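You operate a simulated robot arm through the tools that you are given. There is no shell and no other tool. Be economical: measure what you need, move in short steps, check, and stop when the job is done.

Carry out the task below with a simulated robot arm. There is one attempt and no reset: what you move stays moved.

TASK
Put the blue candle from the top of the folding table on top of the gift box there and the cream candle on top of the canister there.

It is judged by the outcome, as a careful person would: the job done as asked, and still so three seconds after it is handed in. It fails if anything else is knocked over, pushed out of place, dropped, spilled or broken.

THE ROBOT
A 6-joint arm with a two-finger parallel gripper, fixed in place. Base frame: the origin is at the foot of the arm, x ahead of it, y to its left, z up; the work surface is at about z = 740. Lengths are in mm, angles in rad, forces in N, time in s.
With the tool pointing down near the work surface it reaches from about 200 to 640 mm from the base axis. Its first joint turns from -1.152 to 1.152 rad. Payload 2.7 kg.
Tool frame: the origin (TCP) lies between the finger pads and is the grasp point; the fingertips stand 23 mm ahead of it; z points along the fingers, y is the line along which they close. The gripper opens to 94 mm. The fingers are 38 mm wide and 10 mm thick; the gripper's body (54 by 96 mm) begins 39 mm behind the TCP.
Orientation is that of the tool frame in the base frame, as a unit quaternion [x, y, z, w]. With the fingers straight down and closing along the base's y, the tool's x points along the base's -x, its y along +y and its z along -z.

THE INTERFACE
- The arm moves only by the tool arm_command. Its argument "moves" is a list of rows, each an object of numbers (a shift or turn left out is 0, a gripper value left out holds the last): "x", "y", "z": the shift along the tool's x, y, z in units of 300 mm (1.0 is 300 mm); "wx", "wy", "wz": the turn, a rotation vector about the tool's x, y, z in units of 180 degrees (1.0 is 180 degrees); "fingers": the opening, from 0 (shut) to 1 (fully open). In form: [{"x": .., "y": .., "z": .., "wx": .., "wy": .., "wz": .., "fingers": ..}, ...]. A call has 1 to 12 rows; each row is the pose to reach, as a shift and turn from the pose commanded when the call began, along the tool's axes at that moment. A call with a number of a shift or a turn outside -1 to 1 is refused whole. A row lasts 0.2 s, in which the tool goes at most 50 mm and 0.15 rad; a call with a longer step from one row to the next is refused whole, and so is a gripper value outside its range. A pose out of reach is approached as far as the arm can. The call stops where the force on the tool passes 40 N (or 10 N more than at its start, if that is more) or the arm is blocked; 0.2 s more then pass. The fingers move at their own pace (about 45 mm/s each) and stop on an object; they squeeze with about 37 N. The grip force told is the motor's: it shows also when the fingers shut on nothing. Time passes only in rows, and 0.2 s behind the last, so rows that repeat a pose let the fingers close. It gives the time, the measured TCP pose, the force on the tool (base axes), the opening and the grip force at its end, in the units of the frame above (readings bear some noise).
- Cameras (640 x 400 px; columns grow to the right, rows downward): "scene" is fixed at [69, -428.7, 1400.8]; the picture's right is [0.82, -0.57, 0.00], its down [-0.35, -0.51, -0.79] and it looks along [0.45, 0.65, -0.62] (base axes); focal length 323 px, centre (320, 200). "wrist" rides on the gripper at [-39, 0, -44] in the tool frame; the picture's right is [0.00, -1.00, 0.00], its down [0.97, 0.00, -0.24] and it looks along [0.24, 0.00, 0.97] (tool axes); focal length 218 px, centre (320, 200).
- camera(camera): a new picture of that camera. No time passes.
- probe_pixels(camera, pixels): for up to 12 pixels [column, row] of the newest picture of that camera ("zoom" is the newest enlarged one), the place [x, y, z] in the base frame of the surface seen there, good to about 2 mm. No time passes.
- inspect(camera, box): a new picture of the part [left, top, right, bottom] of that camera's present view, enlarged. No time passes.
- hand_in(): hands the job in; it is judged then, once.

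Work in short steps. Measure before you move; look again where a grasp or a placing could have gone wrong, and mend it. You have 60 turns and 20 pictures in all, the two below and enlarged ones among them. Open the gripper and draw the arm clear of the work before you hand the job in, unless the task says otherwise; then end with one line.

The tools are called after "Call:" as name(argument=value, ...) on one line, values as JSON. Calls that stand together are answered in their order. arm_command: Moves the arm, as the interface text tells. Its arguments: {"type":"object","properties":{"moves":{"type":"array","items":{"type":"object","properties":{"x":{"type":"number"},"y":{"type":"number"},"z":{"type":"number"},"wx":{"type":"number"},"wy":{"type":"number"},"wz":{"type":"number"},"fingers":{"type":"number"}}}}},"required":["moves"]} The other tools are called the same way: camera (camera) takes a picture; probe_pixels (camera, pixels) gives the place of the surface under pixels of a picture; inspect (camera, box) takes an enlarged picture of a part of a camera's view; hand_in () hands the job in.

At the start:

```text
time: 0.0
tool_pos: [332.9, 183.3, 1126.4]
ee_rot: [0.0, 1.0, 0.0, 0.0]
ft_force: [-0.2, -0.6, -0.6]
width: 93.8
grasp_force: 0.0
```

scene: 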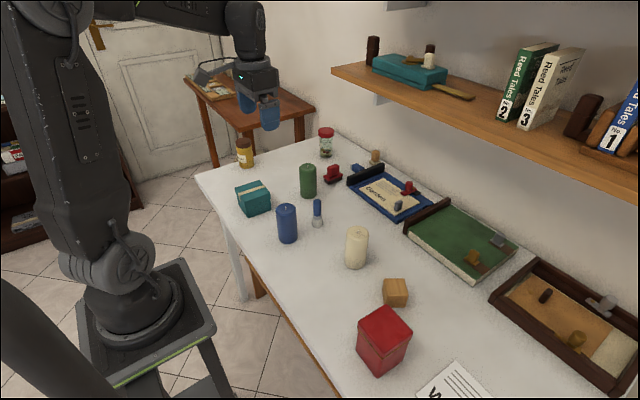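
wrist: 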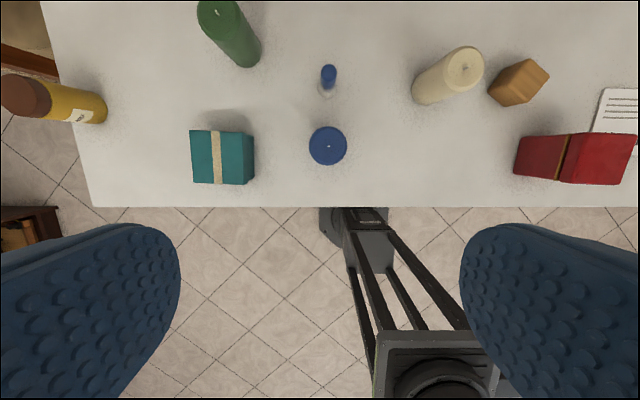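

The blue candle is at about (287,222), the cream one at (357,247), a teal ribboned box at (253,197) and a red box at (384,340). I zoom in to tell which is the gift box and which the canister.

Call:
inspect(camera="scene", box=[220, 120, 440, 257])

Call:
inspect(camera="scene", box=[320, 220, 500, 400])

Call:
probe_pixels(camera="scene", pixels=[[287, 208], [287, 225], [357, 231], [357, 250], [252, 187], [384, 325], [384, 350], [307, 167], [318, 203], [395, 284], [325, 132], [244, 142]])

Call:
probe_pixels(camera="wrist", pixels=[[328, 146], [312, 146], [344, 146], [328, 130], [463, 67], [204, 158], [192, 133], [194, 182], [220, 158], [600, 158], [632, 138], [624, 180]])

```text
2.91 times, centred on (330, 188) of scene
```

zoom: 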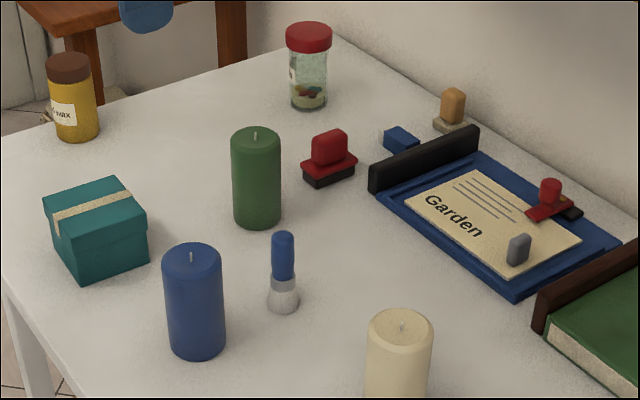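

```text
2.22 times, centred on (410, 310) of scene
```

zoom: 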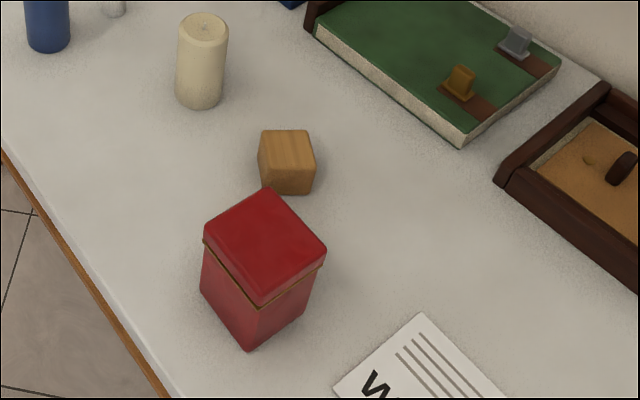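

```text
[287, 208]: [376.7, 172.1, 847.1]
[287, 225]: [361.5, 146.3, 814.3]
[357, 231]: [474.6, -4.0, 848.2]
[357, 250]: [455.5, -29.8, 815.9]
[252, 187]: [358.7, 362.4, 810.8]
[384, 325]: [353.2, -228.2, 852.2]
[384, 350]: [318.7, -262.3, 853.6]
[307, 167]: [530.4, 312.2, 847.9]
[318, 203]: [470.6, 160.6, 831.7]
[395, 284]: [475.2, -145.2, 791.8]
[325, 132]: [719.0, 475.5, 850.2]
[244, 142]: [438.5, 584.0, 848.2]
```

```text
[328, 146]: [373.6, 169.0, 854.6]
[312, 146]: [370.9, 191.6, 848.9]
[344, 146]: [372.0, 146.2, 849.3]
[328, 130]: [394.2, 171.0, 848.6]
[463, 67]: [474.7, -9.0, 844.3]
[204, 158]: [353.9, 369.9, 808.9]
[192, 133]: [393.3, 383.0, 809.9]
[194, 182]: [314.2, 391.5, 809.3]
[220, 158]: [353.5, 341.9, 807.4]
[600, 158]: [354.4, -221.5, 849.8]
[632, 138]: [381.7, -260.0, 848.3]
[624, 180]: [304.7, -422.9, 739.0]
```

The red square tin with a lid is the canister and the teal ribboned box is the gift box. I measure the outlines of their tops.

Call:
probe_pixels(camera="zoom", pixels=[[268, 194], [320, 250], [260, 298], [210, 234], [265, 245], [203, 17], [203, 34], [183, 28], [224, 28], [204, 60]])

Call:
probe_pixels(camera="scene", pixels=[[237, 188], [259, 182], [269, 192], [246, 198], [262, 202], [240, 203]])

Call:
probe_pixels(camera="wrist", pixels=[[241, 158], [222, 135], [218, 182], [248, 158], [252, 158], [328, 162], [463, 52], [463, 85], [446, 68], [480, 68], [571, 158], [575, 140]])

```text
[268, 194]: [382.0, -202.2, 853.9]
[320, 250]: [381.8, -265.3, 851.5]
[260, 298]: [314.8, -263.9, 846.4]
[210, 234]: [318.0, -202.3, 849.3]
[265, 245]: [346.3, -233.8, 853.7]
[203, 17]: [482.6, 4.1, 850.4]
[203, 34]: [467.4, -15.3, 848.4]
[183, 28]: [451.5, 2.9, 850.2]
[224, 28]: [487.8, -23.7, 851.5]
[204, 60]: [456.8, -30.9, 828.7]
```

```text
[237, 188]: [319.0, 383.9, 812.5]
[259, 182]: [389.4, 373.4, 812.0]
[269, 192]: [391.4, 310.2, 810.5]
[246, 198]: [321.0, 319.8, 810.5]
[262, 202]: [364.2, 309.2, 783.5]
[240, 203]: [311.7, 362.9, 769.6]
```

```text
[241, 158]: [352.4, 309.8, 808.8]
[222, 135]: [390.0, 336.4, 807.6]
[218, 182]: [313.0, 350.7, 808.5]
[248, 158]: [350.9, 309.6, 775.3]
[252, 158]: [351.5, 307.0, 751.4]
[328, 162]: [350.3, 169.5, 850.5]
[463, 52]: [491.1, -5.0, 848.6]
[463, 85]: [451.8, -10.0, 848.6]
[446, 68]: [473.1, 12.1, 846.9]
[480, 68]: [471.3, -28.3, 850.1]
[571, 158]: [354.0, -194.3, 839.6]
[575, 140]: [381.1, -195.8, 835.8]
```

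The tops' centres are: blue candle (372,169,848), cream (471,-8,849), gift box (352,349,810), canister (349,-233,852). I move above the blue candle, open.

Call:
arm_command(moves=[{"x": -0.065, "y": -0.024, "z": 0.12, "fingers": 1}, {"x": -0.13, "y": -0.0477, "z": 0.25}, {"x": -0.13, "y": -0.0477, "z": 0.4}, {"x": -0.13, "y": -0.0477, "z": 0.55}, {"x": -0.13, "y": -0.0477, "z": 0.68}, {"x": -0.13, "y": -0.0477, "z": 0.755}, {"x": -0.13, "y": -0.0477, "z": 0.755}])

Call:
camera(camera="wrist")

```text
time: 1.6
tool_pos: [372.7, 166.9, 899.4]
ee_rot: [0.0, 1.0, 0.0, 0.0]
ft_force: [-0.4, 0.4, 0.4]
width: 94.2
grasp_force: 0.0
```

```text
15 pictures are left
```

wrist: 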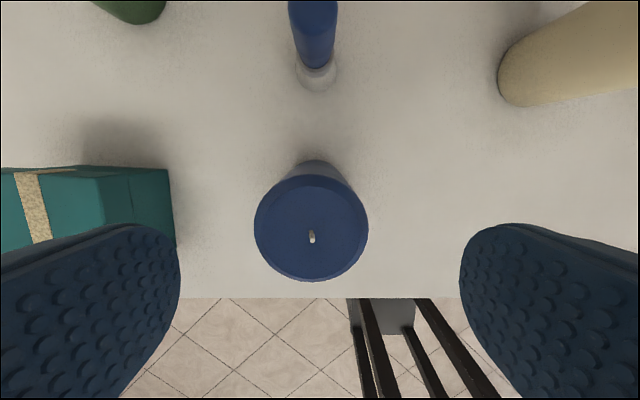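

The blue candle's top is centred at (311,228), meaning about (374,171). I go down to z=818 with a small correction and close.

Call:
arm_command(moves=[{"x": -0.005, "y": 0.013, "z": 0.1}, {"x": -0.005, "y": 0.013, "z": 0.2}, {"x": -0.005, "y": 0.013, "z": 0.272}, {"x": -0.005, "y": 0.013, "z": 0.272}, {"x": -0.005, "y": 0.013, "z": 0.272, "fingers": 0}, {"x": -0.005, "y": 0.013, "z": 0.272}, {"x": -0.005, "y": 0.013, "z": 0.272}, {"x": -0.005, "y": 0.013, "z": 0.272}, {"x": -0.005, "y": 0.013, "z": 0.272}])

```text
time: 3.6
tool_pos: [374.7, 172.7, 818.8]
ee_rot: [0.0, 1.0, -0.001, -0.001]
ft_force: [-0.1, -1.1, 0.3]
width: 54.6
grasp_force: 37.0
```

Gripped (width 54.6). I lift straight up, then go over to above the gift box.

Call:
arm_command(moves=[{"z": -0.1}, {"z": -0.22}, {"z": -0.33}, {"z": -0.4}, {"z": -0.4, "x": 0.02, "y": 0.1}, {"z": -0.4, "x": 0.04, "y": 0.22}, {"z": -0.4, "x": 0.055, "y": 0.34}, {"z": -0.4, "x": 0.07, "y": 0.46}, {"z": -0.4, "x": 0.076, "y": 0.55}, {"z": -0.4, "x": 0.076, "y": 0.59}, {"z": -0.4, "x": 0.076, "y": 0.59}])

Call:
camera(camera="scene")

```text
time: 6.0
tool_pos: [352.0, 348.3, 939.0]
ee_rot: [0.0, 1.0, 0.0, 0.001]
ft_force: [-0.3, 0.3, -2.7]
width: 54.6
grasp_force: 37.3
```

```text
14 pictures are left
```

scene: 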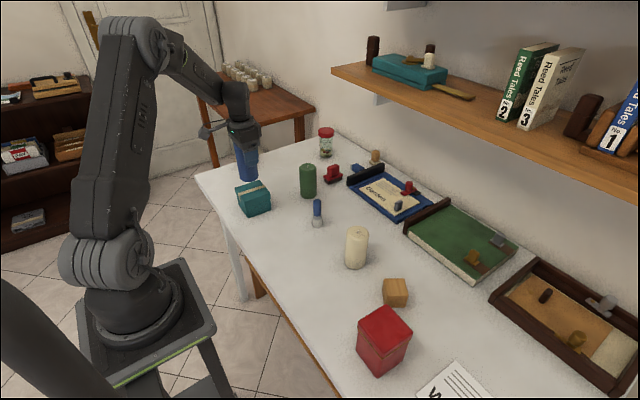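

The candle hangs upright above the gift box. I lower it to just above contact, about z=891.

Call:
arm_command(moves=[{"z": 0.07}, {"z": 0.13}, {"z": 0.157}, {"z": 0.157}])

Call:
inspect(camera="scene", box=[210, 140, 300, 220])

```text
time: 7.0
tool_pos: [350.7, 349.4, 891.9]
ee_rot: [0.0, 1.0, -0.001, 0.0]
ft_force: [-0.3, -0.4, -1.7]
width: 54.5
grasp_force: 36.8
```

```text
5.00 times, centred on (255, 180) of scene
```

zoom: 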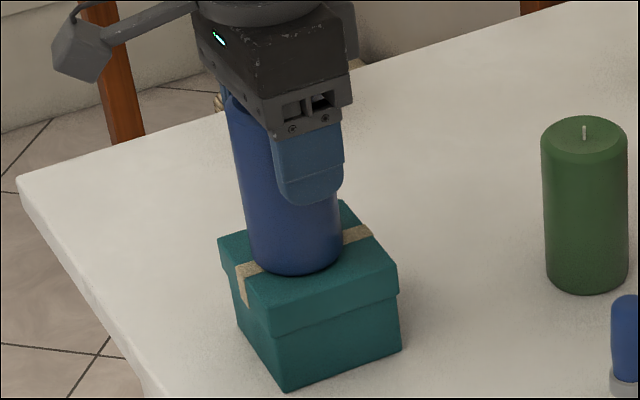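

It is nearly in contact, but sits about 7 mm left of the lid's centre in the picture; I shift it by (+5,-4) mm and lower it in small steps.

Call:
arm_command(moves=[{"x": -0.017, "y": -0.013}, {"x": -0.017, "y": -0.013, "z": 0.005}, {"x": -0.017, "y": -0.013, "z": 0.005}])

```text
time: 7.8
tool_pos: [355.2, 346.0, 888.4]
ee_rot: [0.0, 1.0, 0.0, 0.0]
ft_force: [-0.9, -0.8, 1.1]
width: 54.5
grasp_force: 37.0
```

The force has shifted from about -2 to +1, so contact is beginning. I go 1 mm lower to confirm.

Call:
arm_command(moves=[{"z": 0.0033}, {"z": 0.0033}])

```text
time: 8.4
tool_pos: [357.3, 346.1, 888.6]
ee_rot: [0.0, 1.0, 0.0, 0.001]
ft_force: [-2.2, -2.0, 10.7]
width: 54.6
grasp_force: 37.3
```

Contact is firm at 10 N. I open slowly and rise straight up.

Call:
arm_command(moves=[{"z": -0.002, "fingers": 0.7}, {"z": -0.002, "fingers": 0.8}, {"z": -0.002, "fingers": 1}, {"z": -0.002}, {"z": -0.002}, {"z": -0.002}, {"z": -0.1}, {"z": -0.25}, {"z": -0.4}, {"z": -0.4}])

Call:
inspect(camera="scene", box=[210, 140, 300, 220])

```text
time: 10.6
tool_pos: [356.8, 345.6, 1008.9]
ee_rot: [0.0, 1.0, 0.001, 0.0]
ft_force: [-0.3, -0.1, 0.6]
width: 93.9
grasp_force: 0.1
```

```text
5.00 times, centred on (255, 180) of scene
```

zoom: 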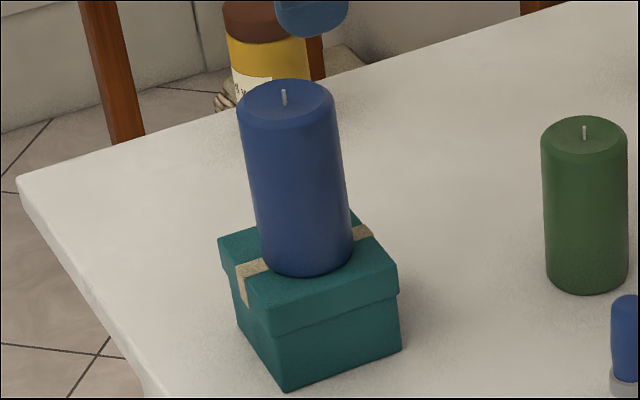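

The blue candle stands upright, centred on the gift box. I move toward the cream candle at about (471,-8).

Call:
arm_command(moves=[{"x": -0.03, "y": -0.1}, {"x": -0.06, "y": -0.22}, {"x": -0.1, "y": -0.34}, {"x": -0.15, "y": -0.46}, {"x": -0.2, "y": -0.58}, {"x": -0.25, "y": -0.7}, {"x": -0.3, "y": -0.82}, {"x": -0.34, "y": -0.93}, {"x": -0.38, "y": -1.0}, {"x": -0.38, "y": -1.0}])

Call:
arm_command(moves=[{"y": -0.1}, {"y": -0.178, "z": 0.1}, {"y": -0.178, "z": 0.23}, {"y": -0.178, "z": 0.36}, {"y": -0.178, "z": 0.36}])

Call:
camera(camera="wrist")

```text
time: 12.8
tool_pos: [471.2, 45.6, 1009.7]
ee_rot: [0.001, 1.0, 0.0, 0.0]
ft_force: [0.1, 0.7, 0.6]
width: 94.3
grasp_force: 0.0
```

```text
time: 14.0
tool_pos: [468.7, -7.6, 901.6]
ee_rot: [0.001, 1.0, 0.001, 0.001]
ft_force: [0.0, 0.3, -0.2]
width: 94.2
grasp_force: 0.1
```

```text
11 pictures are left
```

wrist: 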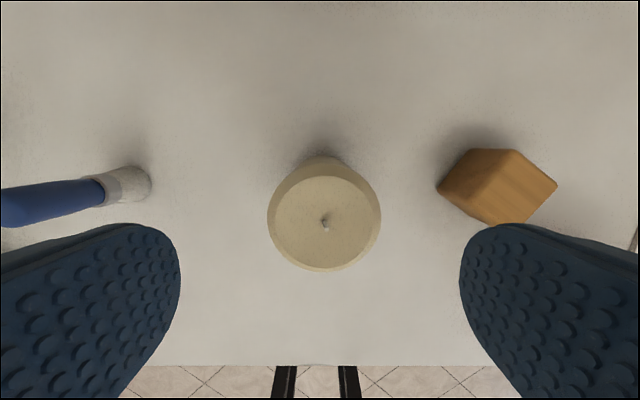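

The cream candle's top is at (324,218), or about (473,-9.5), with both sides clear. I descend with that correction and close.

Call:
arm_command(moves=[{"x": -0.014, "y": -0.006, "z": 0.1}, {"x": -0.014, "y": -0.006, "z": 0.2}, {"x": -0.014, "y": -0.006, "z": 0.277}, {"x": -0.014, "y": -0.006, "z": 0.277}, {"x": -0.014, "y": -0.006, "z": 0.277, "fingers": 0}, {"x": -0.014, "y": -0.006, "z": 0.277}, {"x": -0.014, "y": -0.006, "z": 0.277}, {"x": -0.014, "y": -0.006, "z": 0.277}, {"x": -0.014, "y": -0.006, "z": 0.277}])

```text
time: 16.0
tool_pos: [474.0, -8.8, 818.1]
ee_rot: [0.0, 1.0, 0.0, 0.0]
ft_force: [0.0, 0.1, 0.2]
width: 54.7
grasp_force: 37.2
```

Gripped. I lift to about z=978 and go over above the canister at (349,-233).

Call:
arm_command(moves=[{"z": -0.1}, {"z": -0.25}, {"z": -0.4}, {"z": -0.53}, {"z": -0.53, "x": 0.05, "y": -0.09}, {"z": -0.53, "x": 0.12, "y": -0.22}, {"z": -0.53, "x": 0.19, "y": -0.35}, {"z": -0.53, "x": 0.26, "y": -0.48}, {"z": -0.53, "x": 0.33, "y": -0.6}, {"z": -0.53, "x": 0.39, "y": -0.7}, {"z": -0.53, "x": 0.417, "y": -0.747}, {"z": -0.53, "x": 0.417, "y": -0.747}])

Call:
arm_command(moves=[{"z": 0.08}, {"z": 0.135}, {"z": 0.145}, {"z": 0.145}])

Call:
inspect(camera="scene", box=[310, 240, 470, 400])

```text
time: 18.6
tool_pos: [348.3, -232.3, 975.6]
ee_rot: [0.0, 1.0, 0.0, -0.001]
ft_force: [0.3, 0.2, -1.3]
width: 54.5
grasp_force: 36.8
```

```text
time: 19.6
tool_pos: [349.5, -233.7, 933.4]
ee_rot: [0.0, 1.0, 0.001, 0.0]
ft_force: [-0.1, 0.1, -2.1]
width: 54.8
grasp_force: 36.7
```

```text
2.50 times, centred on (390, 320) of scene
```

zoom: 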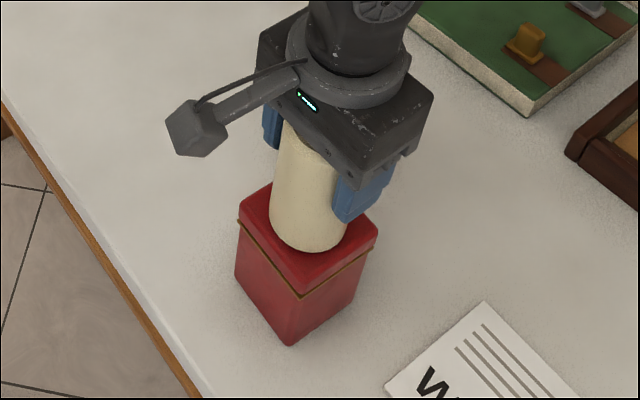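

The candle is centred over the lid. I lower it gently until it touches.

Call:
arm_command(moves=[{"z": 0.005}, {"z": 0.008}, {"z": 0.008}])

```text
time: 20.4
tool_pos: [348.8, -233.1, 930.7]
ee_rot: [0.0, 1.0, 0.0, 0.0]
ft_force: [0.5, 0.2, -1.2]
width: 54.6
grasp_force: 37.4
```

No contact yet; 1 mm more.

Call:
arm_command(moves=[{"z": 0.004}, {"z": 0.004}])

```text
time: 21.0
tool_pos: [349.3, -233.1, 930.0]
ee_rot: [0.0, 1.0, 0.0, 0.0]
ft_force: [-0.8, 0.2, -2.4]
width: 54.4
grasp_force: 36.9
```

Still hanging free; 1 mm more.

Call:
arm_command(moves=[{"z": 0.004}, {"z": 0.004}])

```text
time: 21.6
tool_pos: [350.3, -233.0, 928.3]
ee_rot: [0.0, 1.0, 0.001, 0.001]
ft_force: [0.0, 0.9, -2.2]
width: 54.7
grasp_force: 36.7
```

Still free; I lower it another 1 mm.

Call:
arm_command(moves=[{"z": 0.004}, {"z": 0.004}])

```text
time: 22.2
tool_pos: [350.3, -233.6, 928.3]
ee_rot: [0.0, 1.0, 0.0, 0.0]
ft_force: [-3.4, 0.2, 9.0]
width: 54.9
grasp_force: 37.0
```

Contact at 9 N. I release and rise.

Call:
arm_command(moves=[{"z": -0.002, "fingers": 0.7}, {"z": -0.002, "fingers": 0.8}, {"z": -0.002, "fingers": 1}, {"z": -0.002}, {"z": -0.002}, {"z": -0.002}, {"z": -0.1}, {"z": -0.25}, {"z": -0.4}, {"z": -0.5}, {"z": -0.5}])

Call:
camera(camera="scene")

```text
time: 24.6
tool_pos: [351.1, -235.3, 1077.7]
ee_rot: [0.0, 1.0, 0.0, 0.0]
ft_force: [-0.1, -1.0, 0.2]
width: 94.2
grasp_force: 0.0
```

```text
9 pictures are left
```

scene: 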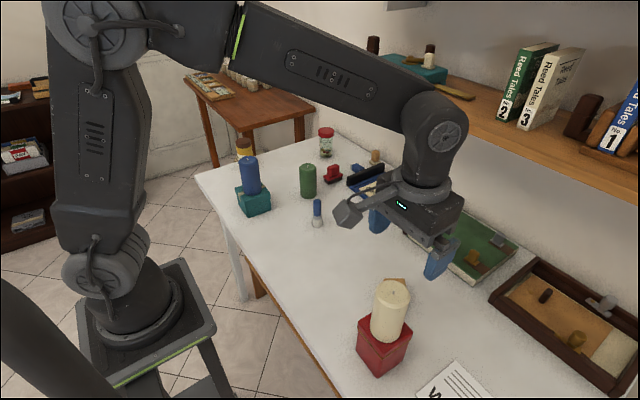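

Both candles stand upright in their places and nothing else has moved. The gripper is open and clear, so I hand in.

Call:
hand_in()

```text
The job is handed in.
```

The blue candle is standing on the gift box and the cream candle on the canister; nothing else was moved, and the job is handed in.
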